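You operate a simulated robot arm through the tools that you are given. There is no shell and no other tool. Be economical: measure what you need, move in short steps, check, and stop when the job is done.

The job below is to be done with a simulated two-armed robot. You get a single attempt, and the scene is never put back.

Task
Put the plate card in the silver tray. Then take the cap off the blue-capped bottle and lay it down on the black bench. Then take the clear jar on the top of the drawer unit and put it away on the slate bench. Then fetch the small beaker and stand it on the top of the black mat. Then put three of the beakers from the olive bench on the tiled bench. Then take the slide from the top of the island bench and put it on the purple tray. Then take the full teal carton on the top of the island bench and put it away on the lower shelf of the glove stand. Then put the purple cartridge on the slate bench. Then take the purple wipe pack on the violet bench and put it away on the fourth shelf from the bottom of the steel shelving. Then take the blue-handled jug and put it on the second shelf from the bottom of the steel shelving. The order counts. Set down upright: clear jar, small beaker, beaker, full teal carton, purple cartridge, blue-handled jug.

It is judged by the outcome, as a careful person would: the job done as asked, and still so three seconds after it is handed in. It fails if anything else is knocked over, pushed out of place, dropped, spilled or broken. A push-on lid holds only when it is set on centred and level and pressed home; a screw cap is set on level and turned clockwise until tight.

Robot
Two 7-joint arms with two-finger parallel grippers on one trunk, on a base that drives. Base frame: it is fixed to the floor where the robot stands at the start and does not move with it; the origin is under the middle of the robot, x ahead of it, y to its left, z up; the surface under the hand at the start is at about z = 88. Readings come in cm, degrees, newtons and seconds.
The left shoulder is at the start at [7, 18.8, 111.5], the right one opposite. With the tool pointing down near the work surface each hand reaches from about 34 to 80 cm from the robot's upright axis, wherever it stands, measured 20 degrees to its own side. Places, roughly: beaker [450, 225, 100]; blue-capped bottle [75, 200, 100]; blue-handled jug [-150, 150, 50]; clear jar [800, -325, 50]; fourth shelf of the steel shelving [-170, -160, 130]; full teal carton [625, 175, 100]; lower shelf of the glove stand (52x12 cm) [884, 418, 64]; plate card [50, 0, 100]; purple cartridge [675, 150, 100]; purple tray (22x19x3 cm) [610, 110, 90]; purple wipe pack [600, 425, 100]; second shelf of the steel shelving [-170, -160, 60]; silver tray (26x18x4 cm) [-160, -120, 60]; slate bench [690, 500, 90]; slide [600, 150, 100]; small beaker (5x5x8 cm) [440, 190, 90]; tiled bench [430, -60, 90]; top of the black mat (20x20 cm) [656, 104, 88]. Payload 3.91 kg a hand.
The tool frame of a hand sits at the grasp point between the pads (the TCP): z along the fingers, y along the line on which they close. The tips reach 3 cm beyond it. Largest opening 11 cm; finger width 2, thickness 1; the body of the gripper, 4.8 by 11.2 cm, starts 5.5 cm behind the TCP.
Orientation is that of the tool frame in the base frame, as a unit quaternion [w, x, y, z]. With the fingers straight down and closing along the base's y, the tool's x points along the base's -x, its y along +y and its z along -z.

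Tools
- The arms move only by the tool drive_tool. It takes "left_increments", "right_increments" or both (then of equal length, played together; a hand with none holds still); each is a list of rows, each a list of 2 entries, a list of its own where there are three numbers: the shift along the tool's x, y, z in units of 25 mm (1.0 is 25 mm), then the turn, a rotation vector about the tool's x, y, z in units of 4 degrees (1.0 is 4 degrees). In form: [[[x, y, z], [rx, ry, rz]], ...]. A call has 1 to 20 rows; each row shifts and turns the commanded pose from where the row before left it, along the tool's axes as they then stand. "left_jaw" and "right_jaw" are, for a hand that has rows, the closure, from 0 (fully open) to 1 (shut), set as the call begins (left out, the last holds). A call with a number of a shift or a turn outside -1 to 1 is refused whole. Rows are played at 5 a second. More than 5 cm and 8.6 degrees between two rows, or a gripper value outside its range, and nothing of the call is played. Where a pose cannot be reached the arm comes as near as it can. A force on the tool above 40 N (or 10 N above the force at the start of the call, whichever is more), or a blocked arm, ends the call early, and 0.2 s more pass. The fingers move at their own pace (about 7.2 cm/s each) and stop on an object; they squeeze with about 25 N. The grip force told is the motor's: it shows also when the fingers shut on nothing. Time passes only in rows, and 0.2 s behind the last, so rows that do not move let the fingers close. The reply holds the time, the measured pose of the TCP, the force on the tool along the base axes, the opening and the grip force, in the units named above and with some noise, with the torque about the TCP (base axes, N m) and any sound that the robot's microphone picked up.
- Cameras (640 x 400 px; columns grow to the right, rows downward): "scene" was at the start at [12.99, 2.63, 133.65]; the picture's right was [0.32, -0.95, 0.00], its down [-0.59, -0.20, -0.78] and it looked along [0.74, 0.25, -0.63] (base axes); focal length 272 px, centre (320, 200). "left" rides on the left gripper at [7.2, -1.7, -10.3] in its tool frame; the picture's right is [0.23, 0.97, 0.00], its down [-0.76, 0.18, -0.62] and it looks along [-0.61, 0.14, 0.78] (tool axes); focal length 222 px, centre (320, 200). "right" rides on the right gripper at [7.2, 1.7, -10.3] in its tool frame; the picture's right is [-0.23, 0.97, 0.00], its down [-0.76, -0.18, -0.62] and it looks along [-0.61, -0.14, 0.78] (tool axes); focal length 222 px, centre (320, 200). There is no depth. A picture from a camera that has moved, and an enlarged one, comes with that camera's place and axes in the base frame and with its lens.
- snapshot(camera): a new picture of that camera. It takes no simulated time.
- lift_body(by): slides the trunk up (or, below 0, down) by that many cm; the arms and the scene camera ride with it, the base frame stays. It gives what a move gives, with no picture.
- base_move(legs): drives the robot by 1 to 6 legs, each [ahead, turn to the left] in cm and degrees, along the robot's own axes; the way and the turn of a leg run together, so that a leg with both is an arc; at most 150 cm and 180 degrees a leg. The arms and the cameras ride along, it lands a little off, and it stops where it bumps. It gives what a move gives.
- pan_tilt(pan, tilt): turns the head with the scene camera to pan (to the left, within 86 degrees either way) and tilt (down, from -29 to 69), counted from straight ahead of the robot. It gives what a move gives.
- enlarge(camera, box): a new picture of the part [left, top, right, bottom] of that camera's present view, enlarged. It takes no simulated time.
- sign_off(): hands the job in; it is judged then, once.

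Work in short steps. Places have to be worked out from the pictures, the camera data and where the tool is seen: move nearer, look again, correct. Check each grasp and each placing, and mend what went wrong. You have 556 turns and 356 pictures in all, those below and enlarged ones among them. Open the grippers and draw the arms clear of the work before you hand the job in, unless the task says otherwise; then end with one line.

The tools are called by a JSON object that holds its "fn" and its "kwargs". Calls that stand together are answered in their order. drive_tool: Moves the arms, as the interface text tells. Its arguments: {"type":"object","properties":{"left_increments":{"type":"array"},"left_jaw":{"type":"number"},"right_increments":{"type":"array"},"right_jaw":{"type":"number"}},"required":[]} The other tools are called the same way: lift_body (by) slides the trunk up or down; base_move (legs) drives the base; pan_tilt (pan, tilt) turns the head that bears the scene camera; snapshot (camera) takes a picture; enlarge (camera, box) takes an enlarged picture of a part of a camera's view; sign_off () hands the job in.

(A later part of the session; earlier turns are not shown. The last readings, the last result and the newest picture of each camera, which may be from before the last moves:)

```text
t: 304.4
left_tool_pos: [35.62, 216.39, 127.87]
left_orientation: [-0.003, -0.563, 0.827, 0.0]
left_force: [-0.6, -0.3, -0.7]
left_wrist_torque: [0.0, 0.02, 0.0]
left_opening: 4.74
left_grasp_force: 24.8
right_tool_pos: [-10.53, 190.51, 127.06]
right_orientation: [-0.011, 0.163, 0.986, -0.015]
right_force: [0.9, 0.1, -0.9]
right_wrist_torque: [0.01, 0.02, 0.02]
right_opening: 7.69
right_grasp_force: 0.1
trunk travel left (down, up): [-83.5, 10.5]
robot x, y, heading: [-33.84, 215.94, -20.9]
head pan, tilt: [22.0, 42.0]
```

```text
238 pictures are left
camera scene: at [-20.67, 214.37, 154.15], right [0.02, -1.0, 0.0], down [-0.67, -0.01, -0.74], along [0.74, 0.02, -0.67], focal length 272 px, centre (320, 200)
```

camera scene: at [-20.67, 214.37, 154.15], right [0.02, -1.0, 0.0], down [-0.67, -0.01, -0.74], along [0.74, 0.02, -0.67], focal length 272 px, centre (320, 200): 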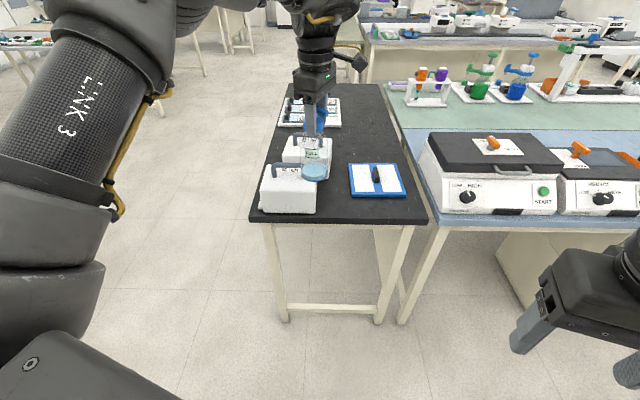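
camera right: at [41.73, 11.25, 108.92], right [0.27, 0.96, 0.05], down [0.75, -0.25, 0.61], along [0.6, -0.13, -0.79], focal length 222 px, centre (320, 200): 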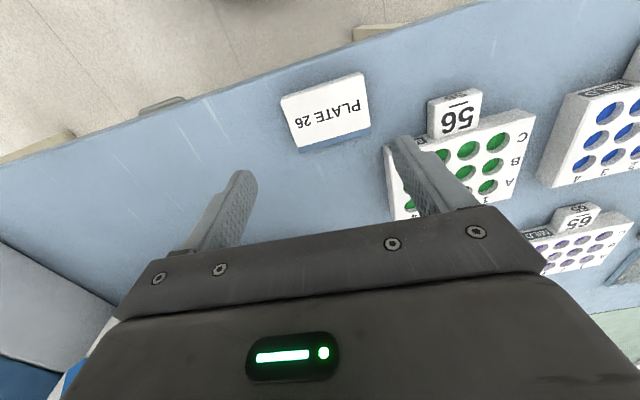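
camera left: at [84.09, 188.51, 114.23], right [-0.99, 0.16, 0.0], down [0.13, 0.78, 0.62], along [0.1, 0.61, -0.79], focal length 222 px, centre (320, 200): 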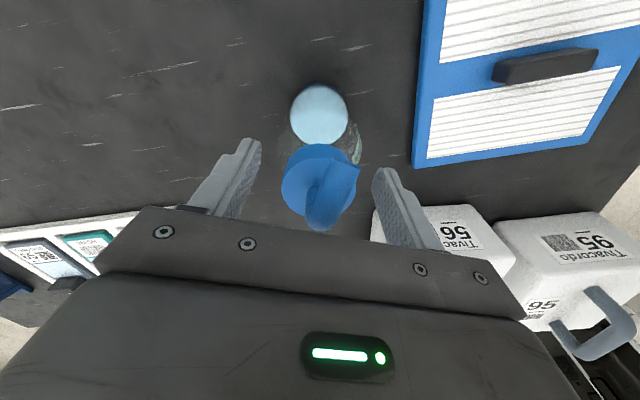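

Back further for free space, and bring the left hand with bottle near the midline.

{"fn": "base_move", "kwargs": {"legs": [[-20, 0]]}}

{"fn": "drive_tool", "kwargs": {"left_increments": [[[0.87, 0.45, 0], [0, 0, 0]], [[0.87, 0.45, 0], [0, 0, 0]], [[0.87, 0.45, 0], [0, 0, 0]], [[0.87, 0.45, 0], [0, 0, 0]], [[0.87, 0.45, 0], [0, 0, 0]], [[0.87, 0.45, 0], [0, 0, 0]]], "right_increments": [[[-0.9, 0, 0.2], [0, 0, 0]], [[-0.9, 0, 0.2], [0, 0, 0]], [[-0.9, 0, 0.2], [0, 0, 0]], [[-0.9, -0.3, 0.2], [0, 0, 0]], [[-0.9, -0.3, 0], [0, 0, 0]], [[-0.9, -0.3, 0], [0, 0, 0]]], "right_jaw": 0}}

{"fn": "pan_tilt", "kwargs": {"pan": 0, "tilt": 42}}

{"fn": "snapshot", "kwargs": {"camera": "scene"}}

```text
t: 305.9
left_tool_pos: [17.24, 223.56, 127.5]
left_orientation: [-0.003, -0.564, 0.826, 0.001]
left_force: [0.6, -0.6, -0.9]
left_wrist_torque: [-0.02, 0.03, -0.03]
left_opening: 4.73
left_grasp_force: 25.0
right_tool_pos: [-29.0, 197.49, 127.06]
right_orientation: [-0.013, 0.163, 0.986, -0.015]
right_force: [0.0, -0.7, 0.0]
right_wrist_torque: [-0.02, 0.06, 0.0]
right_opening: 7.7
right_grasp_force: 0.2
trunk travel left (down, up): [-83.5, 10.5]
robot x, y, heading: [-52.75, 223.52, -20.4]
head pan, tilt: [22.0, 42.0]
```

```text
t: 307.4
left_tool_pos: [5.72, 214.21, 128.05]
left_orientation: [-0.003, -0.564, 0.826, -0.002]
left_force: [0.2, -0.1, -1.6]
left_wrist_torque: [-0.02, -0.02, -0.02]
left_opening: 4.7
left_grasp_force: 25.2
right_tool_pos: [-17.64, 192.38, 124.88]
right_orientation: [-0.009, 0.165, 0.986, -0.018]
right_force: [0.1, 0.9, 1.0]
right_wrist_torque: [-0.04, 0.01, 0.0]
right_opening: 10.99
right_grasp_force: 0.0
right hand out of reach, approached as far as the arm can: row 6
trunk travel left (down, up): [-83.5, 10.5]
robot x, y, heading: [-52.09, 223.04, -20.5]
head pan, tilt: [22.0, 42.0]
```

```text
t: 308.2
left_tool_pos: [5.82, 213.72, 127.93]
left_orientation: [-0.003, -0.563, 0.826, 0.0]
left_force: [-0.4, 0.3, -1.1]
left_wrist_torque: [0.0, 0.03, 0.0]
left_opening: 4.7
left_grasp_force: 25.1
right_tool_pos: [-17.38, 191.76, 124.84]
right_orientation: [-0.01, 0.164, 0.986, -0.016]
right_force: [-0.3, -0.1, -0.1]
right_wrist_torque: [0.04, 0.03, 0.02]
right_opening: 11.0
right_grasp_force: 0.0
trunk travel left (down, up): [-83.5, 10.5]
robot x, y, heading: [-52.54, 222.87, -20.5]
head pan, tilt: [0.0, 42.0]
```

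```text
237 pictures are left
camera scene: at [-39.97, 218.22, 154.16], right [-0.35, -0.94, 0.0], down [-0.63, 0.24, -0.74], along [0.7, -0.26, -0.67], focal length 272 px, centre (320, 200)
```

scene: 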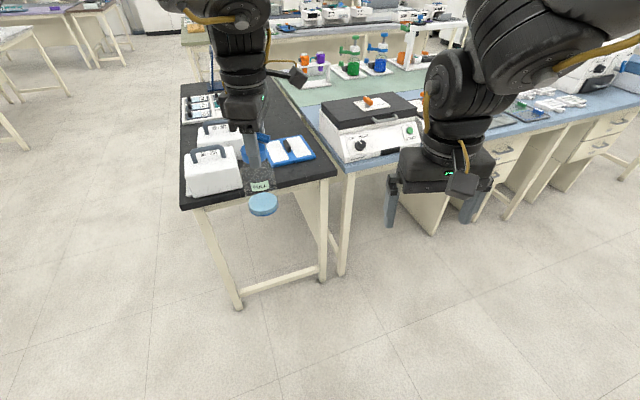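

Now pitch the right hand forward (80°).

{"fn": "drive_tool", "kwargs": {"right_increments": [[[0, 0, 0], [0, -1, 0]], [[0, 0, 0], [0, -1, 0]], [[0, 0, 0], [0, -1, 0]], [[0, 0, 0], [0, -1, 0]], [[0, 0, 0], [0, -1, 0]], [[0, 0, 0], [0, -1, 0]], [[0, 0, 0], [0, -1, 0]], [[0, 0, 0], [0, -1, 0]], [[0, 0, 0], [0, -1, 0]], [[0, 0, 0], [0, -1, 0]], [[0, 0, 0], [0, -1, 0]], [[0, 0, 0], [0, -1, 0]], [[0, 0, 0], [0, -1, 0]], [[0, 0, 0], [0, -1, 0]], [[0, 0, 0], [0, -1, 0]], [[0, 0, 0], [0, -1, 0]]]}}

{"fn": "snapshot", "kwargs": {"camera": "scene"}}

```text
t: 311.6
left_tool_pos: [5.84, 213.94, 128.05]
left_orientation: [-0.003, -0.564, 0.826, -0.001]
left_force: [-0.4, -0.3, -1.9]
left_wrist_torque: [-0.01, -0.02, 0.0]
left_opening: 4.66
left_grasp_force: 25.5
right_tool_pos: [-10.65, 192.33, 126.05]
right_orientation: [0.512, 0.129, 0.843, -0.101]
right_force: [1.0, 0.0, 0.1]
right_wrist_torque: [-0.02, 0.0, 0.01]
right_opening: 10.99
right_grasp_force: 0.0
right hand out of reach, approached as far as the arm can: row 10, 11, 12, 13, 14, 15, 16
trunk travel left (down, up): [-83.5, 10.5]
robot x, y, heading: [-52.41, 223.11, -20.8]
head pan, tilt: [0.0, 42.0]
```

```text
236 pictures are left
camera scene: at [-39.91, 218.49, 154.17], right [-0.35, -0.94, 0.0], down [-0.63, 0.24, -0.74], along [0.69, -0.26, -0.67], focal length 272 px, centre (320, 200)
```

scene: 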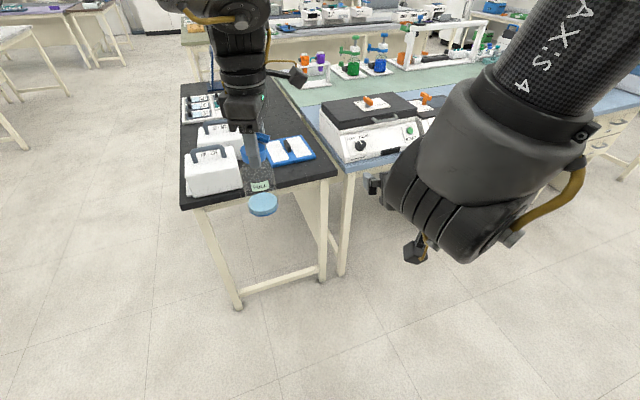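

Tilt of ~62° achieved. Now yaw it left ~36° about the vertical and lower it toward bottle body height.

{"fn": "drive_tool", "kwargs": {"right_increments": [[[0.4, 0, 0.2], [-0.883, 0, -0.469]], [[0.4, 0, 0.2], [-0.883, 0, -0.469]], [[0.4, 0, 0.2], [-0.883, 0, -0.469]], [[0.4, 0, 0.2], [-0.883, 0, -0.469]], [[0.4, 0, 0.2], [-0.883, 0, -0.469]], [[0.4, 0, 0.2], [-0.883, 0, -0.469]], [[0.4, 0, 0.2], [-0.883, 0, -0.469]], [[0.4, 0, 0.2], [-0.883, 0, -0.469]], [[0, 0, 0], [-0.883, 0, -0.469]]]}}

{"fn": "snapshot", "kwargs": {"camera": "scene"}}

{"fn": "snapshot", "kwargs": {"camera": "right"}}

```text
t: 313.6
left_tool_pos: [5.79, 213.93, 127.96]
left_orientation: [-0.002, -0.563, 0.826, -0.002]
left_force: [0.9, -0.7, -0.7]
left_wrist_torque: [0.0, 0.0, 0.0]
left_opening: 4.68
left_grasp_force: 25.0
right_tool_pos: [-9.42, 195.75, 120.47]
right_orientation: [0.513, -0.045, 0.857, 0.004]
right_force: [-0.3, 0.1, -0.1]
right_wrist_torque: [0.0, -0.02, -0.02]
right_opening: 11.01
right_grasp_force: 0.1
right hand out of reach, approached as far as the arm can: row 1, 3, 5, 6, 7, 8, 9
trunk travel left (down, up): [-83.5, 10.5]
robot x, y, heading: [-52.36, 223.51, -20.8]
head pan, tilt: [0.0, 42.0]
```

```text
235 pictures are left
camera scene: at [-39.98, 218.37, 154.17], right [-0.35, -0.94, 0.0], down [-0.63, 0.24, -0.74], along [0.69, -0.26, -0.67], focal length 272 px, centre (320, 200)
```

scene: 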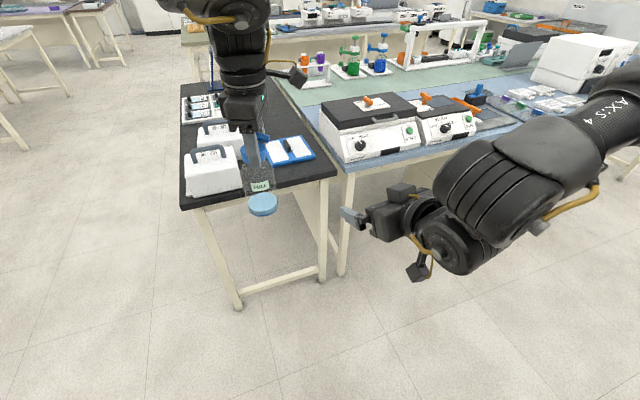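

```text
234 pictures are left
camera right: at [-21.95, 196.41, 118.85], right [0.03, 0.99, 0.16], down [-0.17, -0.15, 0.97], along [0.98, -0.06, 0.17], focal length 222 px, centre (320, 200)
```

right: 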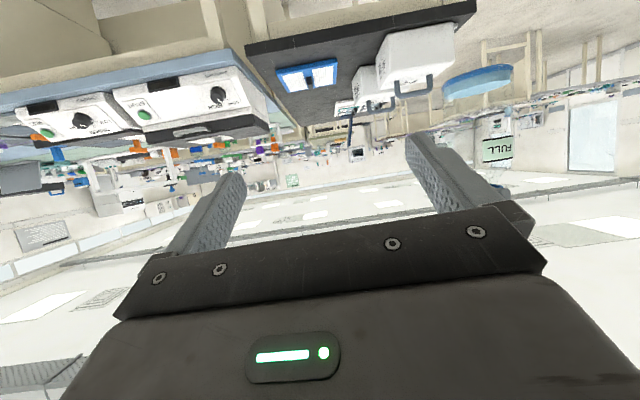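

Bring the bottle 12 cm toward the right with the left hand, to meet the right hand.

{"fn": "drive_tool", "kwargs": {"left_increments": [[[0.8, -0.27, 0], [0, 0, 0]], [[0.8, -0.27, 0], [0, 0, 0]], [[0.8, -0.27, 0], [0, 0, 0]], [[0.8, -0.27, 0], [0, 0, 0]], [[0.8, -0.27, 0], [0, 0, 0]], [[0.8, -0.27, 0], [0, 0, 0]]]}}

{"fn": "snapshot", "kwargs": {"camera": "right"}}

{"fn": "snapshot", "kwargs": {"camera": "scene"}}

```text
t: 315.0
left_tool_pos: [5.28, 201.23, 127.97]
left_orientation: [-0.002, -0.564, 0.826, 0.0]
left_force: [0.5, 0.2, -1.9]
left_wrist_torque: [0.0, -0.02, -0.01]
left_opening: 4.64
left_grasp_force: 24.9
right_tool_pos: [-9.53, 195.66, 120.53]
right_orientation: [0.512, -0.043, 0.858, 0.003]
right_force: [0.2, 0.0, 0.3]
right_wrist_torque: [-0.01, 0.02, 0.0]
right_opening: 11.0
right_grasp_force: 0.1
trunk travel left (down, up): [-83.5, 10.5]
robot x, y, heading: [-52.43, 223.11, -21.0]
head pan, tilt: [0.0, 42.0]
```

```text
233 pictures are left
camera right: at [-22.0, 196.3, 118.84], right [0.03, 0.99, 0.16], down [-0.18, -0.16, 0.97], along [0.98, -0.06, 0.17], focal length 222 px, centre (320, 200)
```

right: 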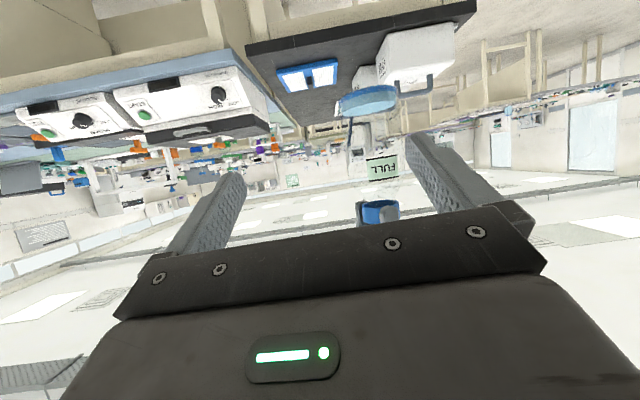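

```text
232 pictures are left
camera scene: at [-40.05, 218.21, 154.17], right [-0.35, -0.94, 0.0], down [-0.63, 0.24, -0.74], along [0.7, -0.26, -0.67], focal length 272 px, centre (320, 200)
```

scene: 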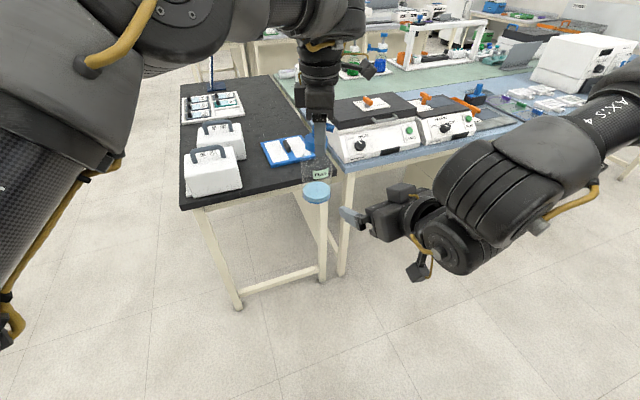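

Align the right hand and advance around the bottle body.

{"fn": "drive_tool", "kwargs": {"right_increments": [[[-0.6, 0.6, 0.1], [0, 0, 0]], [[-0.6, 0.6, 0.1], [0, 0, 0]], [[-0.6, 0.6, 0.1], [0, 0, 0]], [[0, 0, 0.94], [0, 0, 0]], [[0, 0, 0.94], [0, 0, 0]], [[0, 0, 0.94], [0, 0, 0]], [[0, 0, 0.94], [0, 0, 0]], [[0, 0, 0.94], [0, 0, 0]], [[0, 0, 0.93], [0, 0, 0]]]}}

{"fn": "snapshot", "kwargs": {"camera": "right"}}

{"fn": "enlarge", "kwargs": {"camera": "scene", "box": [240, 90, 440, 250]}}

```text
t: 317.0
left_tool_pos: [5.41, 201.29, 127.98]
left_orientation: [-0.003, -0.564, 0.826, -0.001]
left_force: [0.5, 0.6, 0.0]
left_wrist_torque: [-0.01, 0.0, -0.01]
left_opening: 4.64
left_grasp_force: 24.8
right_tool_pos: [-4.8, 201.41, 122.23]
right_orientation: [0.514, -0.041, 0.857, 0.001]
right_force: [0.4, 0.2, 0.8]
right_wrist_torque: [0.04, -0.04, -0.03]
right_opening: 11.0
right_grasp_force: 0.0
right hand out of reach, approached as far as the arm can: row 4, 5, 6, 7, 8, 9
trunk travel left (down, up): [-83.5, 10.5]
robot x, y, heading: [-52.24, 223.52, -20.7]
head pan, tilt: [0.0, 42.0]
```

```text
231 pictures are left
camera right: at [-17.34, 202.04, 120.57], right [0.03, 0.99, 0.16], down [-0.18, -0.15, 0.97], along [0.98, -0.06, 0.17], focal length 222 px, centre (320, 200)
```

right: 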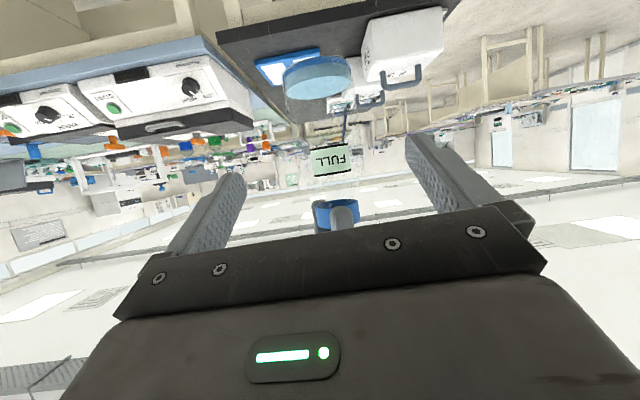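

```text
2.50 times, centred on (340, 170) of scene
camera zoom: at [-40.0, 218.36, 154.17], right [-0.35, -0.94, 0.0], down [-0.63, 0.24, -0.74], along [0.7, -0.26, -0.67], focal length 681 px, centre (270, 275)
```

zoom: 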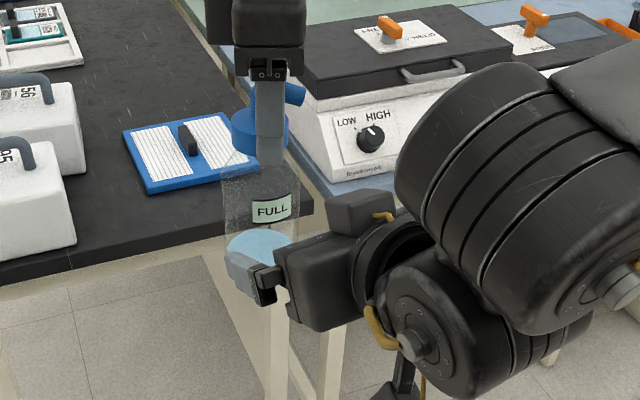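

Right can't extend further; instead bring the bottle back into its open jaws with the left hand.

{"fn": "drive_tool", "kwargs": {"left_increments": [[[0, 0, -0.8], [0, 0, 0]], [[0, 0, -0.8], [0, 0, 0]], [[0.29, 0.76, -0.1], [0, 0, 0]], [[0.29, 0.76, -0.1], [0, 0, 0]], [[0.29, 0.76, -0.1], [0, 0, 0]], [[0.29, 0.76, -0.1], [0, 0, 0]], [[0.29, 0.76, 0], [0, 0, 0]]]}}

{"fn": "snapshot", "kwargs": {"camera": "right"}}

{"fn": "enlarge", "kwargs": {"camera": "scene", "box": [240, 90, 440, 250]}}

```text
t: 318.6
left_tool_pos: [-5.61, 201.42, 132.66]
left_orientation: [-0.003, -0.563, 0.827, -0.001]
left_force: [-0.7, -0.1, -0.9]
left_wrist_torque: [-0.01, 0.04, -0.04]
left_opening: 4.65
left_grasp_force: 25.2
left hand out of reach, approached as far as the arm can: row 2
right_tool_pos: [-4.87, 201.34, 122.25]
right_orientation: [0.514, -0.041, 0.857, 0.001]
right_force: [-0.4, 0.3, 0.0]
right_wrist_torque: [0.01, -0.01, 0.0]
right_opening: 11.02
right_grasp_force: 0.1
trunk travel left (down, up): [-83.5, 10.5]
robot x, y, heading: [-51.91, 223.11, -20.5]
head pan, tilt: [0.0, 42.0]
```

```text
229 pictures are left
camera right: at [-17.42, 202.06, 120.6], right [0.03, 0.99, 0.16], down [-0.18, -0.15, 0.97], along [0.98, -0.06, 0.17], focal length 222 px, centre (320, 200)
```

right: 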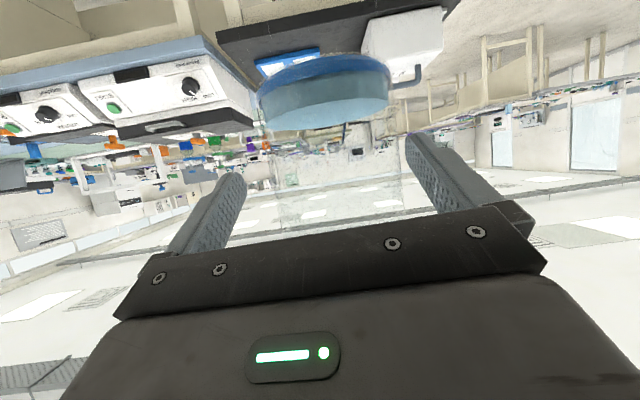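

```text
2.50 times, centred on (340, 170) of scene
camera zoom: at [-40.11, 218.39, 154.18], right [-0.35, -0.94, 0.0], down [-0.63, 0.24, -0.74], along [0.7, -0.26, -0.67], focal length 681 px, centre (270, 275)
```

zoom: 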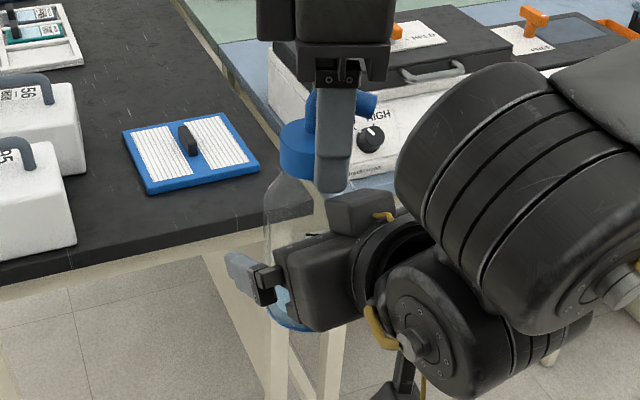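

Bottle is between the right fingers; close right.

{"fn": "drive_tool", "kwargs": {"right_increments": [[[0, 0, 0], [0, 0, 0]], [[0, 0, 0], [0, 0, 0]], [[0, 0, 0], [0, 0, 0]], [[0, 0, 0], [0, 0, 0]]], "right_jaw": 1}}

```text
t: 319.6
left_tool_pos: [-5.46, 201.46, 132.7]
left_orientation: [-0.002, -0.563, 0.826, -0.003]
left_force: [7.7, -22.0, 11.2]
left_wrist_torque: [-0.88, -0.48, -0.13]
left_opening: 4.65
left_grasp_force: 25.3
right_tool_pos: [-4.83, 201.39, 122.14]
right_orientation: [0.513, -0.043, 0.857, 0.002]
right_force: [-7.8, 22.5, -12.0]
right_wrist_torque: [-1.49, -0.36, 0.0]
right_opening: 6.77
right_grasp_force: 25.2
trunk travel left (down, up): [-83.5, 10.5]
robot x, y, heading: [-52.07, 223.49, -20.6]
head pan, tilt: [0.0, 42.0]
```

Both hold. Twist the cap counter-clockwise with the left hand in small steps.

{"fn": "drive_tool", "kwargs": {"left_increments": [[[0.05, 0, 0], [0, 0, -1]], [[0, 0, 0], [0, 0, -1]], [[0, 0, 0], [0, 0, -1]], [[0, 0, 0], [0, 0, -1]], [[0, 0, 0], [0, 0, -1]], [[0, 0, 0], [0, 0, -1]]]}}

{"fn": "enlarge", "kwargs": {"camera": "scene", "box": [240, 90, 440, 250]}}

```text
t: 321.0
left_tool_pos: [-5.45, 201.48, 132.72]
left_orientation: [0.002, 0.724, -0.69, 0.001]
left_force: [20.4, -13.2, 12.4]
left_wrist_torque: [-0.56, -0.91, -0.09]
left_opening: 4.61
left_grasp_force: 24.7
right_tool_pos: [-4.83, 201.43, 122.27]
right_orientation: [0.514, -0.043, 0.857, 0.003]
right_force: [-20.3, 12.6, -11.9]
right_wrist_torque: [-0.89, -1.32, 0.08]
right_opening: 6.82
right_grasp_force: 24.5
trunk travel left (down, up): [-83.5, 10.5]
robot x, y, heading: [-52.33, 223.31, -20.7]
head pan, tilt: [0.0, 42.0]
```

```text
2.50 times, centred on (340, 170) of scene
camera zoom: at [-40.02, 218.34, 154.17], right [-0.35, -0.94, 0.0], down [-0.63, 0.24, -0.74], along [0.7, -0.26, -0.67], focal length 681 px, centre (270, 275)
```

zoom: 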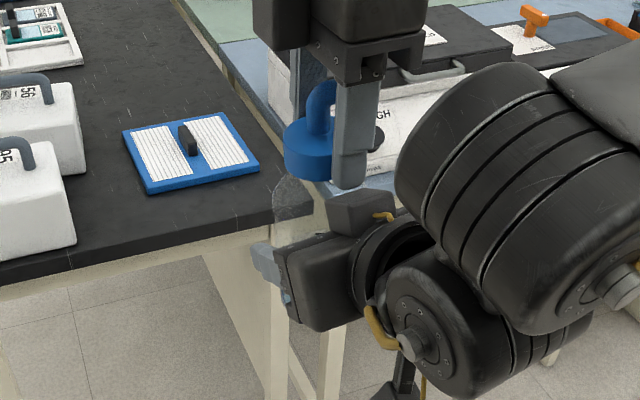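

Torque is low; the cap turns. Continue twisting 80°.

{"fn": "drive_tool", "kwargs": {"left_increments": [[[0, 0, -0.02], [0, 0, -1]], [[0, 0, -0.02], [0, 0, -1]], [[0, 0, -0.02], [0, 0, -1]], [[0, 0, -0.02], [0, 0, -1]], [[0, 0, -0.02], [0, 0, -1]], [[0, 0, -0.02], [0, 0, -1]], [[0, 0, -0.02], [0, 0, -1]], [[0, 0, -0.02], [0, 0, -1]], [[0, 0, -0.02], [0, 0, -1]], [[0, 0, -0.02], [0, 0, -1]], [[0, 0, -0.02], [0, 0, -1]], [[0, 0, -0.02], [0, 0, -1]], [[0, 0, -0.02], [0, 0, -1]], [[0, 0, -0.02], [0, 0, -1]], [[0, 0, -0.02], [0, 0, -1]], [[0, 0, -0.02], [0, 0, -1]], [[0, 0, -0.02], [0, 0, -1]], [[0, 0, -0.02], [0, 0, -1]], [[0, 0, -0.02], [0, 0, -1]], [[0, 0, -0.02], [0, 0, -1]]]}}

{"fn": "enlarge", "kwargs": {"camera": "scene", "box": [240, 90, 440, 250]}}

{"fn": "snapshot", "kwargs": {"camera": "right"}}

```text
t: 325.2
left_tool_pos: [-5.44, 201.36, 133.57]
left_orientation: [0.002, 0.998, -0.062, -0.001]
left_force: [6.7, 7.9, -22.5]
left_wrist_torque: [0.11, -0.08, -0.03]
left_opening: 4.6
left_grasp_force: 25.6
right_tool_pos: [-4.77, 201.32, 122.25]
right_orientation: [0.514, -0.04, 0.857, 0.0]
right_force: [-6.6, -8.1, 20.1]
right_wrist_torque: [0.93, -0.55, 0.13]
right_opening: 6.68
right_grasp_force: 25.7
trunk travel left (down, up): [-83.5, 10.5]
robot x, y, heading: [-52.37, 222.92, -20.7]
head pan, tilt: [0.0, 42.0]
```

```text
2.50 times, centred on (340, 170) of scene
camera zoom: at [-40.02, 218.33, 154.17], right [-0.35, -0.94, 0.0], down [-0.63, 0.24, -0.74], along [0.7, -0.26, -0.67], focal length 681 px, centre (270, 275)
```

zoom: 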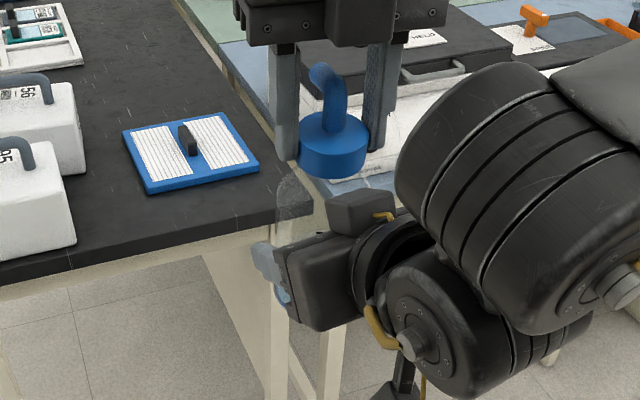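

```text
225 pictures are left
camera right: at [-17.35, 202.01, 120.59], right [0.03, 0.99, 0.16], down [-0.18, -0.15, 0.97], along [0.98, -0.06, 0.17], focal length 222 px, centre (320, 200)
```

right: 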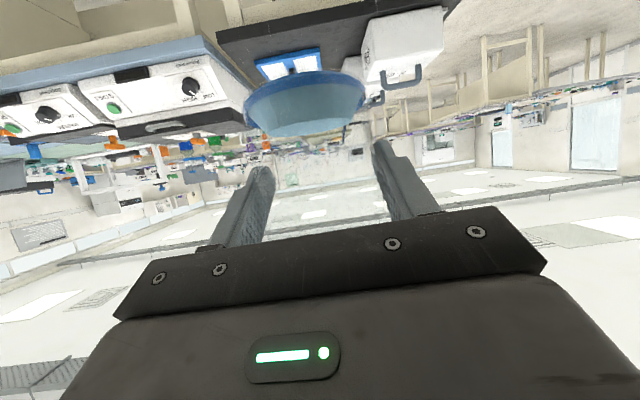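

Still attached under 22 N pull. Ease the pull and turn another 80°.

{"fn": "drive_tool", "kwargs": {"left_increments": [[[0, 0, 0.2], [0, 0, 0]], [[0, 0, 0], [0, 0, -1]], [[0, 0, 0], [0, 0, -1]], [[0, 0, 0], [0, 0, -1]], [[0, 0, 0], [0, 0, -1]], [[0, 0, 0], [0, 0, -1]], [[0, 0, 0], [0, 0, -1]], [[0, 0, 0], [0, 0, -1]], [[0, 0, 0], [0, 0, -1]], [[0, 0, 0], [0, 0, -1]], [[0, 0, 0], [0, 0, -1]], [[0, 0, 0], [0, 0, -1]], [[0, 0, 0], [0, 0, -1]], [[0, 0, 0], [0, 0, -1]], [[0, 0, 0], [0, 0, -1]], [[0, 0, 0], [0, 0, -1]], [[0, 0, 0], [0, 0, -1]], [[0, 0, 0], [0, 0, -1]], [[0, 0, 0], [0, 0, -1]], [[0, 0, 0], [0, 0, -1]]]}}

{"fn": "enlarge", "kwargs": {"camera": "scene", "box": [240, 90, 440, 250]}}

```text
t: 329.4
left_tool_pos: [-5.47, 201.46, 133.16]
left_orientation: [0.0, 0.827, 0.562, -0.002]
left_force: [-9.1, 0.9, -2.7]
left_wrist_torque: [-0.58, 0.35, -0.07]
left_opening: 4.71
left_grasp_force: 25.0
right_tool_pos: [-4.76, 201.29, 122.39]
right_orientation: [0.514, -0.043, 0.857, 0.003]
right_force: [9.0, -1.1, 1.6]
right_wrist_torque: [0.65, 0.65, 0.09]
right_opening: 6.83
right_grasp_force: 25.0
trunk travel left (down, up): [-83.5, 10.5]
robot x, y, heading: [-52.59, 223.13, -20.9]
head pan, tilt: [0.0, 42.0]
```

```text
2.50 times, centred on (340, 170) of scene
camera zoom: at [-40.02, 218.34, 154.17], right [-0.35, -0.94, 0.0], down [-0.63, 0.24, -0.74], along [0.7, -0.26, -0.67], focal length 681 px, centre (270, 275)
```

zoom: 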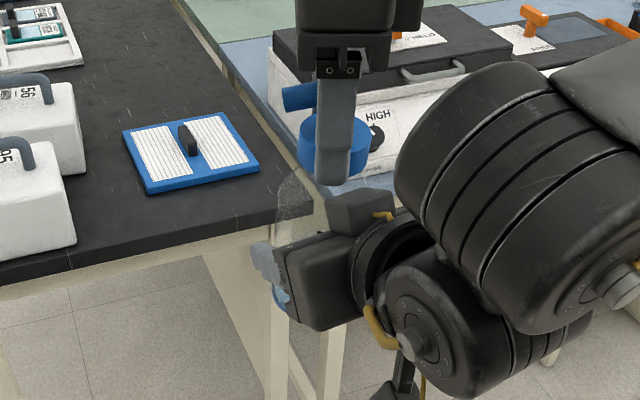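

Try a gentle upward pull to see if it's free.

{"fn": "drive_tool", "kwargs": {"left_increments": [[[0, 0, -0.2], [0, 0, -0.5]], [[0, 0, -0.2], [0, 0, -0.5]], [[0, 0, -0.2], [0, 0, -0.5]], [[0, 0, -0.2], [0, 0, -0.5]]]}}

{"fn": "enlarge", "kwargs": {"camera": "scene", "box": [240, 90, 440, 250]}}

```text
t: 330.4
left_tool_pos: [-5.4, 201.32, 135.2]
left_orientation: [0.0, 0.784, 0.62, -0.002]
left_force: [-1.5, 3.4, -20.8]
left_wrist_torque: [0.0, -0.01, -0.03]
left_opening: 4.56
left_grasp_force: 24.5
right_tool_pos: [-4.71, 201.33, 122.18]
right_orientation: [0.514, -0.041, 0.857, 0.002]
right_force: [1.8, -3.5, 19.9]
right_wrist_torque: [0.47, 0.32, 0.04]
right_opening: 6.72
right_grasp_force: 24.7
trunk travel left (down, up): [-83.5, 10.5]
robot x, y, heading: [-52.26, 223.52, -20.8]
head pan, tilt: [0.0, 42.0]
```

```text
2.50 times, centred on (340, 170) of scene
camera zoom: at [-40.06, 218.32, 154.17], right [-0.35, -0.94, 0.0], down [-0.63, 0.24, -0.74], along [0.7, -0.26, -0.67], focal length 681 px, centre (270, 275)
```

zoom: 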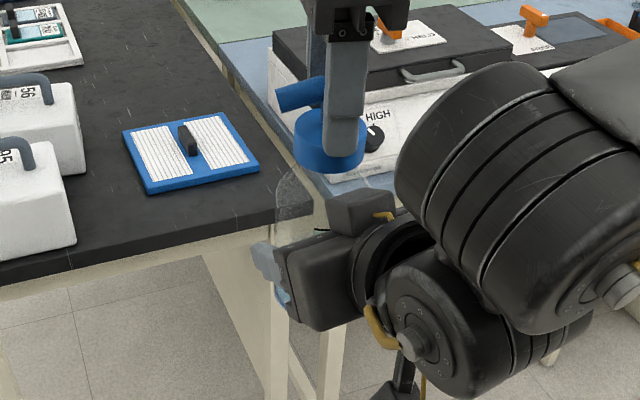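

{"fn": "snapshot", "kwargs": {"camera": "right"}}

{"fn": "enlarge", "kwargs": {"camera": "scene", "box": [300, 110, 380, 190]}}

```text
222 pictures are left
camera right: at [-17.36, 202.0, 120.6], right [0.04, 0.99, 0.16], down [-0.18, -0.15, 0.97], along [0.98, -0.06, 0.17], focal length 222 px, centre (320, 200)
```

right: 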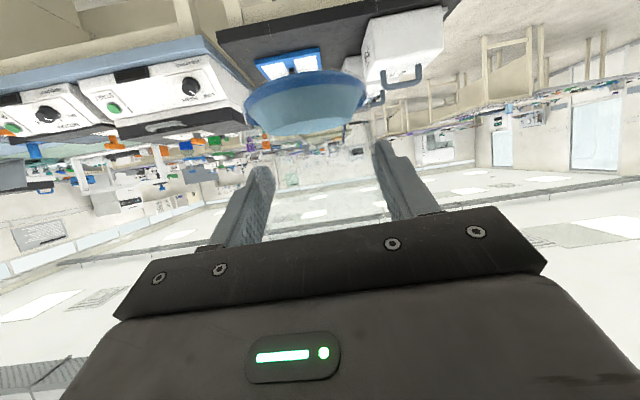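

```text
5.00 times, centred on (340, 150) of scene
camera zoom: at [-40.06, 218.32, 154.17], right [-0.35, -0.94, 0.0], down [-0.63, 0.24, -0.74], along [0.7, -0.26, -0.67], focal length 1363 px, centre (220, 450)
```

zoom: 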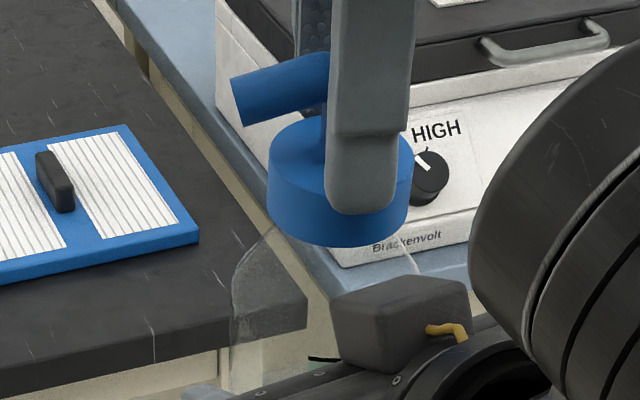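

The fingers slipped up the cap; the cap is still threaded. Regrip: open, lower, turn back clockwise ~200°, close, and twist again.

{"fn": "drive_tool", "kwargs": {"left_increments": [[[0, 0, 0], [0, 0, 0]], [[0, 0, 0], [0, 0, 0]], [[0, 0, 0.4], [0, 0, 0]], [[0, 0, 0.4], [0, 0, 0]], [[0, 0, 0], [0, 0, 1]], [[0, 0, 0], [0, 0, 1]], [[0, 0, 0], [0, 0, 1]], [[0, 0, 0], [0, 0, 1]], [[0, 0, 0], [0, 0, 1]], [[0, 0, 0], [0, 0, 1]], [[0, 0, 0], [0, 0, 1]], [[0, 0, 0], [0, 0, 1]], [[0, 0, 0], [0, 0, 1]], [[0, 0, 0], [0, 0, 1]], [[0, 0, 0], [0, 0, 1]], [[0, 0, 0], [0, 0, 1]], [[0, 0, 0], [0, 0, 1]], [[0, 0, 0], [0, 0, 1]], [[0, 0, 0], [0, 0, 1]], [[0, 0, 0], [0, 0, 1]]], "left_jaw": 0.25}}

{"fn": "drive_tool", "kwargs": {"left_increments": [[[0, 0, 0], [0, 0, 1]], [[0, 0, 0], [0, 0, 1]], [[0, 0, 0], [0, 0, 1]], [[0, 0, 0], [0, 0, 1]], [[0, 0, 0], [0, 0, 1]], [[0, 0, 0], [0, 0, 1]], [[0, 0, 0], [0, 0, 1]], [[0, 0, 0], [0, 0, 1]], [[0, 0, 0], [0, 0, 1]], [[0, 0, 0], [0, 0, 1]], [[0, 0, 0], [0, 0, 1]], [[0, 0, 0], [0, 0, 1]], [[0, 0, 0], [0, 0, 1]], [[0, 0, 0], [0, 0, 1]], [[0, 0, 0], [0, 0, 1]], [[0, 0, 0], [0, 0, 1]], [[0, 0, 0], [0, 0, 1]], [[0, 0, 0], [0, 0, 1]], [[0, 0, 0], [0, 0, 1]], [[0, 0, 0], [0, 0, 1]]]}}

{"fn": "drive_tool", "kwargs": {"left_increments": [[[0, 0, 0], [0, 0, 1]], [[0, 0, 0], [0, 0, 1]], [[0, 0, 0], [0, 0, 1]], [[0, 0, 0], [0, 0, 1]], [[0, 0, 0], [0, 0, 1]], [[0, 0, 0], [0, 0, 1]], [[0, 0, 0], [0, 0, 1]], [[0, 0, 0], [0, 0, 1]], [[0, 0, 0], [0, 0, 1]], [[0, 0, 0], [0, 0, 1]], [[0, 0, 0], [0, 0, 1]], [[0, 0, 0], [0, 0, 1]]]}}

{"fn": "snapshot", "kwargs": {"camera": "left"}}

{"fn": "enlarge", "kwargs": {"camera": "scene", "box": [280, 90, 400, 190]}}

```text
t: 334.6
left_tool_pos: [-5.55, 201.46, 133.15]
left_orientation: [0.003, 0.994, 0.11, -0.002]
left_force: [0.5, -0.1, 0.0]
left_wrist_torque: [-0.02, -0.03, -0.01]
left_opening: 8.25
left_grasp_force: 0.1
right_tool_pos: [-4.83, 201.33, 122.2]
right_orientation: [0.513, -0.042, 0.857, 0.002]
right_force: [-0.4, -0.8, -1.3]
right_wrist_torque: [0.04, 0.01, 0.0]
right_opening: 6.69
right_grasp_force: 24.7
trunk travel left (down, up): [-83.5, 10.5]
robot x, y, heading: [-52.4, 223.17, -20.7]
head pan, tilt: [0.0, 42.0]
```

```text
t: 338.8
left_tool_pos: [-5.4, 201.08, 133.28]
left_orientation: [0.004, 0.841, -0.541, 0.004]
left_force: [1.4, -4.0, 0.4]
left_wrist_torque: [-0.13, 0.04, 0.2]
left_opening: 8.32
left_grasp_force: 0.9
right_tool_pos: [-4.83, 201.72, 122.22]
right_orientation: [0.513, -0.046, 0.857, 0.006]
right_force: [-1.3, 4.0, -2.3]
right_wrist_torque: [-0.29, -0.11, -0.22]
right_opening: 6.69
right_grasp_force: 25.0
trunk travel left (down, up): [-83.5, 10.5]
robot x, y, heading: [-52.37, 223.23, -20.8]
head pan, tilt: [0.0, 42.0]
stopped in row 20 (left hand): the force on the tool passed its limit at 44 N (the readings are from after the stop); the commanded pose is now the measured one
```

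```text
t: 339.4
left_tool_pos: [-5.23, 200.9, 133.33]
left_orientation: [0.006, 0.805, -0.594, 0.009]
left_force: [1.0, -6.3, 1.5]
left_wrist_torque: [-0.18, 0.05, 0.32]
left_opening: 8.28
left_grasp_force: 0.1
right_tool_pos: [-4.95, 202.03, 122.11]
right_orientation: [0.514, -0.05, 0.857, 0.009]
right_force: [-1.4, 6.3, -2.5]
right_wrist_torque: [-0.42, -0.21, -0.34]
right_opening: 6.65
right_grasp_force: 25.0
trunk travel left (down, up): [-83.5, 10.5]
robot x, y, heading: [-51.95, 223.28, -20.8]
head pan, tilt: [0.0, 42.0]
stopped in row 3 (left hand): the force on the tool passed its limit at 46 N (the readings are from after the stop); the commanded pose is now the measured one
```

```text
220 pictures are left
camera left: at [-1.63, 194.68, 143.91], right [-0.86, -0.51, 0.0], down [-0.4, 0.69, 0.61], along [-0.31, 0.52, -0.8], focal length 222 px, centre (320, 200)
```

left: 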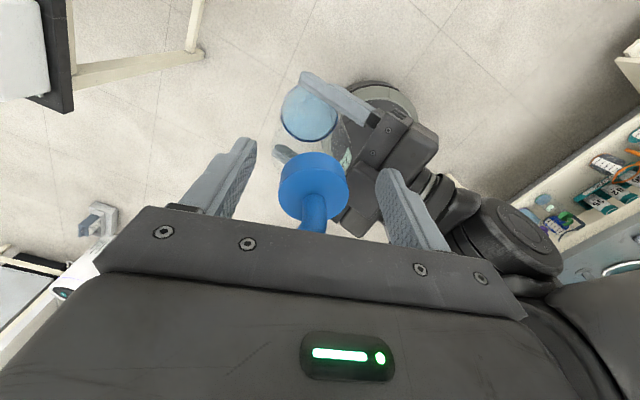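

```text
4.00 times, centred on (340, 140) of scene
camera zoom: at [-40.04, 218.35, 154.17], right [-0.35, -0.94, 0.0], down [-0.63, 0.24, -0.74], along [0.7, -0.26, -0.67], focal length 1090 px, centre (240, 440)
```

zoom: 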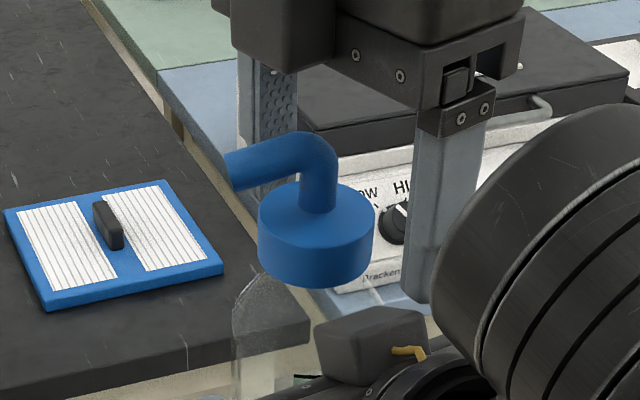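

The left finger brushes the right wrist; back off a bit, close on the cap and twist again CCW.

{"fn": "drive_tool", "kwargs": {"left_increments": [[[0, 0, 0], [0, 0, -1]], [[0, 0, 0], [0, 0, -1]], [[0, 0, 0], [0, 0, -1]]]}}

{"fn": "drive_tool", "kwargs": {"left_increments": [[[0, 0, 0], [0, 0, 0]], [[0, 0, 0], [0, 0, 0]], [[0, 0, 0], [0, 0, 0]], [[0, 0, 0], [0, 0, 0]], [[0, 0, 0], [0, 0, -1]], [[0, 0, 0], [0, 0, -1]], [[0, 0, 0], [0, 0, -1]], [[0, 0, 0], [0, 0, -1]], [[0, 0, 0], [0, 0, -1]], [[0, 0, 0], [0, 0, -1]], [[0, 0, 0], [0, 0, -1]], [[0, 0, 0], [0, 0, -1]], [[0, 0, 0], [0, 0, -1]], [[0, 0, 0], [0, 0, -1]], [[0, 0, 0], [0, 0, -1]], [[0, 0, 0], [0, 0, -1]], [[0, 0, 0], [0, 0, -1]], [[0, 0, 0], [0, 0, -1]], [[0, 0, 0], [0, 0, -1]], [[0, 0, 0], [0, 0, -1]]], "left_jaw": 1}}

{"fn": "drive_tool", "kwargs": {"left_increments": [[[0, 0, 0], [0, 0, -1]], [[0, 0, 0], [0, 0, -1]], [[0, 0, 0], [0, 0, -1]], [[0, 0, 0], [0, 0, -1]], [[0, 0, 0], [0, 0, -1]], [[0, 0, 0], [0, 0, -1]], [[0, 0, 0], [0, 0, -1]], [[0, 0, 0], [0, 0, -1]], [[0, 0, 0], [0, 0, -1]], [[0, 0, 0], [0, 0, -1]], [[0, 0, 0], [0, 0, -1]], [[0, 0, 0], [0, 0, -1]], [[0, 0, 0], [0, 0, -1]], [[0, 0, 0], [0, 0, -1]], [[0, 0, 0], [0, 0, -1]], [[0, 0, 0], [0, 0, -1]], [[0, 0, 0], [0, 0, -1]], [[0, 0, 0], [0, 0, -1]], [[0, 0, -0.1], [0, 0, -1]], [[0, 0, -0.1], [0, 0, -1]]]}}

{"fn": "enlarge", "kwargs": {"camera": "scene", "box": [280, 90, 400, 190]}}

```text
t: 340.2
left_tool_pos: [-5.34, 201.08, 133.29]
left_orientation: [0.006, 0.863, -0.505, 0.008]
left_force: [1.1, -0.6, 0.6]
left_wrist_torque: [-0.02, 0.02, 0.04]
left_opening: 8.24
left_grasp_force: 0.1
right_tool_pos: [-4.91, 202.01, 122.29]
right_orientation: [0.513, -0.049, 0.857, 0.008]
right_force: [-0.1, 0.9, -0.7]
right_wrist_torque: [-0.02, -0.01, 0.03]
right_opening: 6.67
right_grasp_force: 25.4
trunk travel left (down, up): [-83.5, 10.5]
robot x, y, heading: [-52.75, 223.16, -20.8]
head pan, tilt: [0.0, 42.0]
```

```text
t: 344.4
left_tool_pos: [-5.37, 201.02, 133.32]
left_orientation: [0.008, 1.0, 0.03, 0.003]
left_force: [13.6, 27.8, 1.4]
left_wrist_torque: [1.03, -0.72, -0.24]
left_opening: 4.7
left_grasp_force: 25.2
right_tool_pos: [-5.02, 202.06, 122.27]
right_orientation: [0.514, -0.05, 0.856, 0.008]
right_force: [-12.8, -27.6, -2.3]
right_wrist_torque: [2.03, -0.75, 0.27]
right_opening: 7.07
right_grasp_force: 24.5
trunk travel left (down, up): [-83.5, 10.5]
robot x, y, heading: [-52.34, 223.07, -20.5]
head pan, tilt: [0.0, 42.0]
```

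```text
t: 348.6
left_tool_pos: [-5.32, 201.01, 133.86]
left_orientation: [0.01, 0.747, 0.665, -0.003]
left_force: [-3.8, 6.9, -2.5]
left_wrist_torque: [0.14, 0.05, -0.06]
left_opening: 4.63
left_grasp_force: 25.3
right_tool_pos: [-4.93, 202.05, 122.25]
right_orientation: [0.515, -0.05, 0.856, 0.009]
right_force: [2.9, -6.7, 1.5]
right_wrist_torque: [0.67, 0.39, 0.1]
right_opening: 7.44
right_grasp_force: 25.1
trunk travel left (down, up): [-83.5, 10.5]
robot x, y, heading: [-52.42, 223.33, -20.7]
head pan, tilt: [0.0, 42.0]
```

```text
4.00 times, centred on (340, 140) of scene
camera zoom: at [-40.04, 218.33, 154.17], right [-0.35, -0.94, 0.0], down [-0.63, 0.24, -0.74], along [0.7, -0.26, -0.67], focal length 1090 px, centre (240, 440)
```

zoom: 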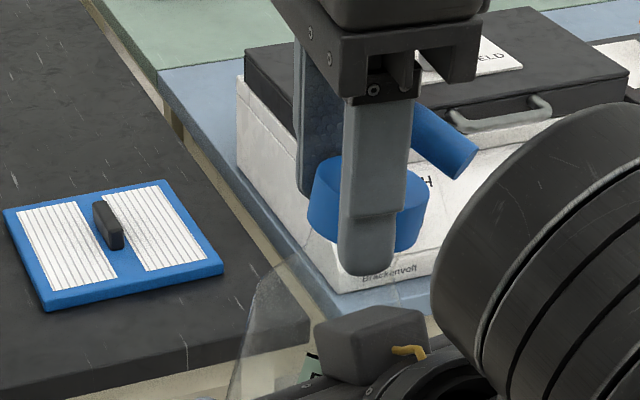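

Now lift a little to see whether the cap comes free.

{"fn": "drive_tool", "kwargs": {"left_increments": [[[0, 0, -0.2], [0, 0, 0]], [[0, 0, -0.2], [0, 0, 0]], [[0, 0, -0.2], [0, 0, 0]], [[0, 0, -0.2], [0, 0, 0]]]}}

{"fn": "enlarge", "kwargs": {"camera": "scene", "box": [280, 90, 400, 190]}}

{"fn": "snapshot", "kwargs": {"camera": "right"}}

```text
t: 349.6
left_tool_pos: [-5.32, 201.04, 135.84]
left_orientation: [0.01, 0.748, 0.663, -0.004]
left_force: [-0.2, -0.6, 0.1]
left_wrist_torque: [-0.02, 0.01, -0.04]
left_opening: 4.62
left_grasp_force: 25.2
right_tool_pos: [-4.93, 201.99, 122.26]
right_orientation: [0.515, -0.049, 0.856, 0.009]
right_force: [0.8, 0.7, -1.1]
right_wrist_torque: [0.01, 0.01, 0.01]
right_opening: 6.53
right_grasp_force: 24.8
trunk travel left (down, up): [-83.5, 10.5]
robot x, y, heading: [-52.35, 223.13, -20.7]
head pan, tilt: [0.0, 42.0]
```

```text
4.00 times, centred on (340, 140) of scene
camera zoom: at [-40.06, 218.32, 154.17], right [-0.35, -0.94, 0.0], down [-0.63, 0.24, -0.74], along [0.7, -0.26, -0.67], focal length 1090 px, centre (240, 440)
```

zoom: 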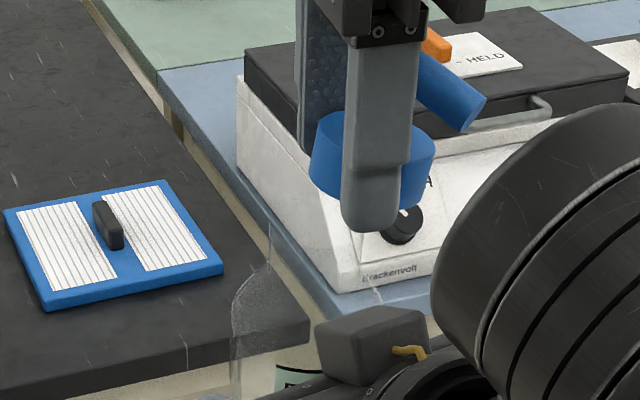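

```text
216 pictures are left
camera right: at [-17.58, 202.53, 120.61], right [0.02, 0.99, 0.16], down [-0.18, -0.16, 0.97], along [0.98, -0.04, 0.17], focal length 222 px, centre (320, 200)
```

right: 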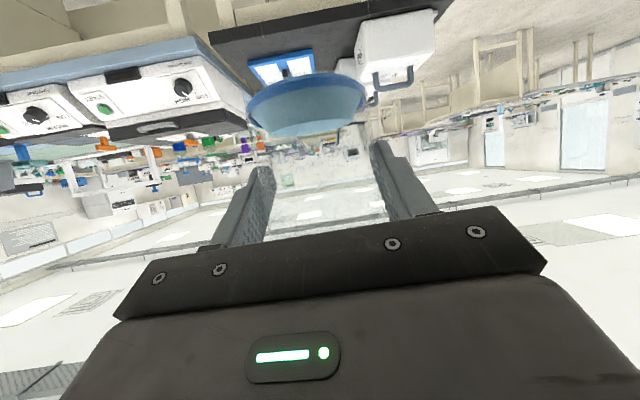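

The cap is off. Raise it a little, and move the left hand away to its left side.

{"fn": "drive_tool", "kwargs": {"left_increments": [[[0, 0, -0.4], [0, 0, 0]], [[0, 0, -0.4], [0, 0, 0]], [[0.9, 0.22, 0], [0, 0, 0]], [[0.9, 0.22, 0], [0, 0, 0]], [[0.9, 0.22, 0], [0, 0, 0]], [[0.9, 0.22, 0], [0, 0, 0]], [[0.9, 0.22, 0], [0, 0, 0]], [[0.9, 0.22, 0], [0, 0, 0]], [[0.9, 0.22, 0], [0, 0, 0]], [[0.9, 0.22, 0], [0, 0, 0]]]}}

{"fn": "snapshot", "kwargs": {"camera": "scene"}}

```text
t: 351.8
left_tool_pos: [1.41, 218.68, 137.65]
left_orientation: [0.01, 0.748, 0.664, -0.005]
left_force: [0.2, 0.1, 0.2]
left_wrist_torque: [-0.06, 0.0, 0.01]
left_opening: 4.63
left_grasp_force: 25.2
right_tool_pos: [-4.89, 202.17, 122.29]
right_orientation: [0.513, -0.051, 0.857, 0.009]
right_force: [0.4, -0.9, -1.0]
right_wrist_torque: [-0.01, 0.0, -0.02]
right_opening: 6.51
right_grasp_force: 24.7
trunk travel left (down, up): [-83.5, 10.5]
robot x, y, heading: [-52.77, 223.09, -20.7]
head pan, tilt: [0.0, 42.0]
```

```text
215 pictures are left
camera scene: at [-39.95, 218.53, 154.17], right [-0.35, -0.94, 0.0], down [-0.63, 0.24, -0.74], along [0.69, -0.26, -0.67], focal length 272 px, centre (320, 200)
```

scene: 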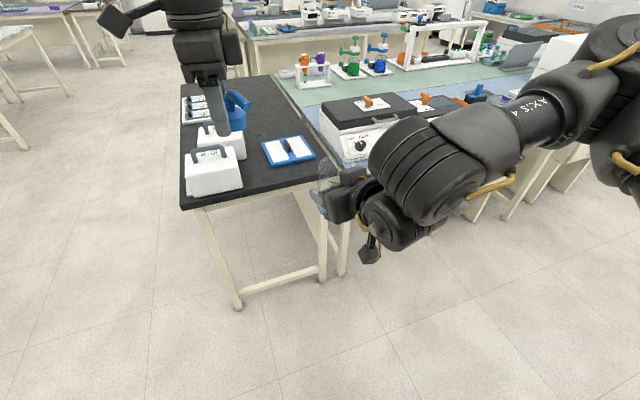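

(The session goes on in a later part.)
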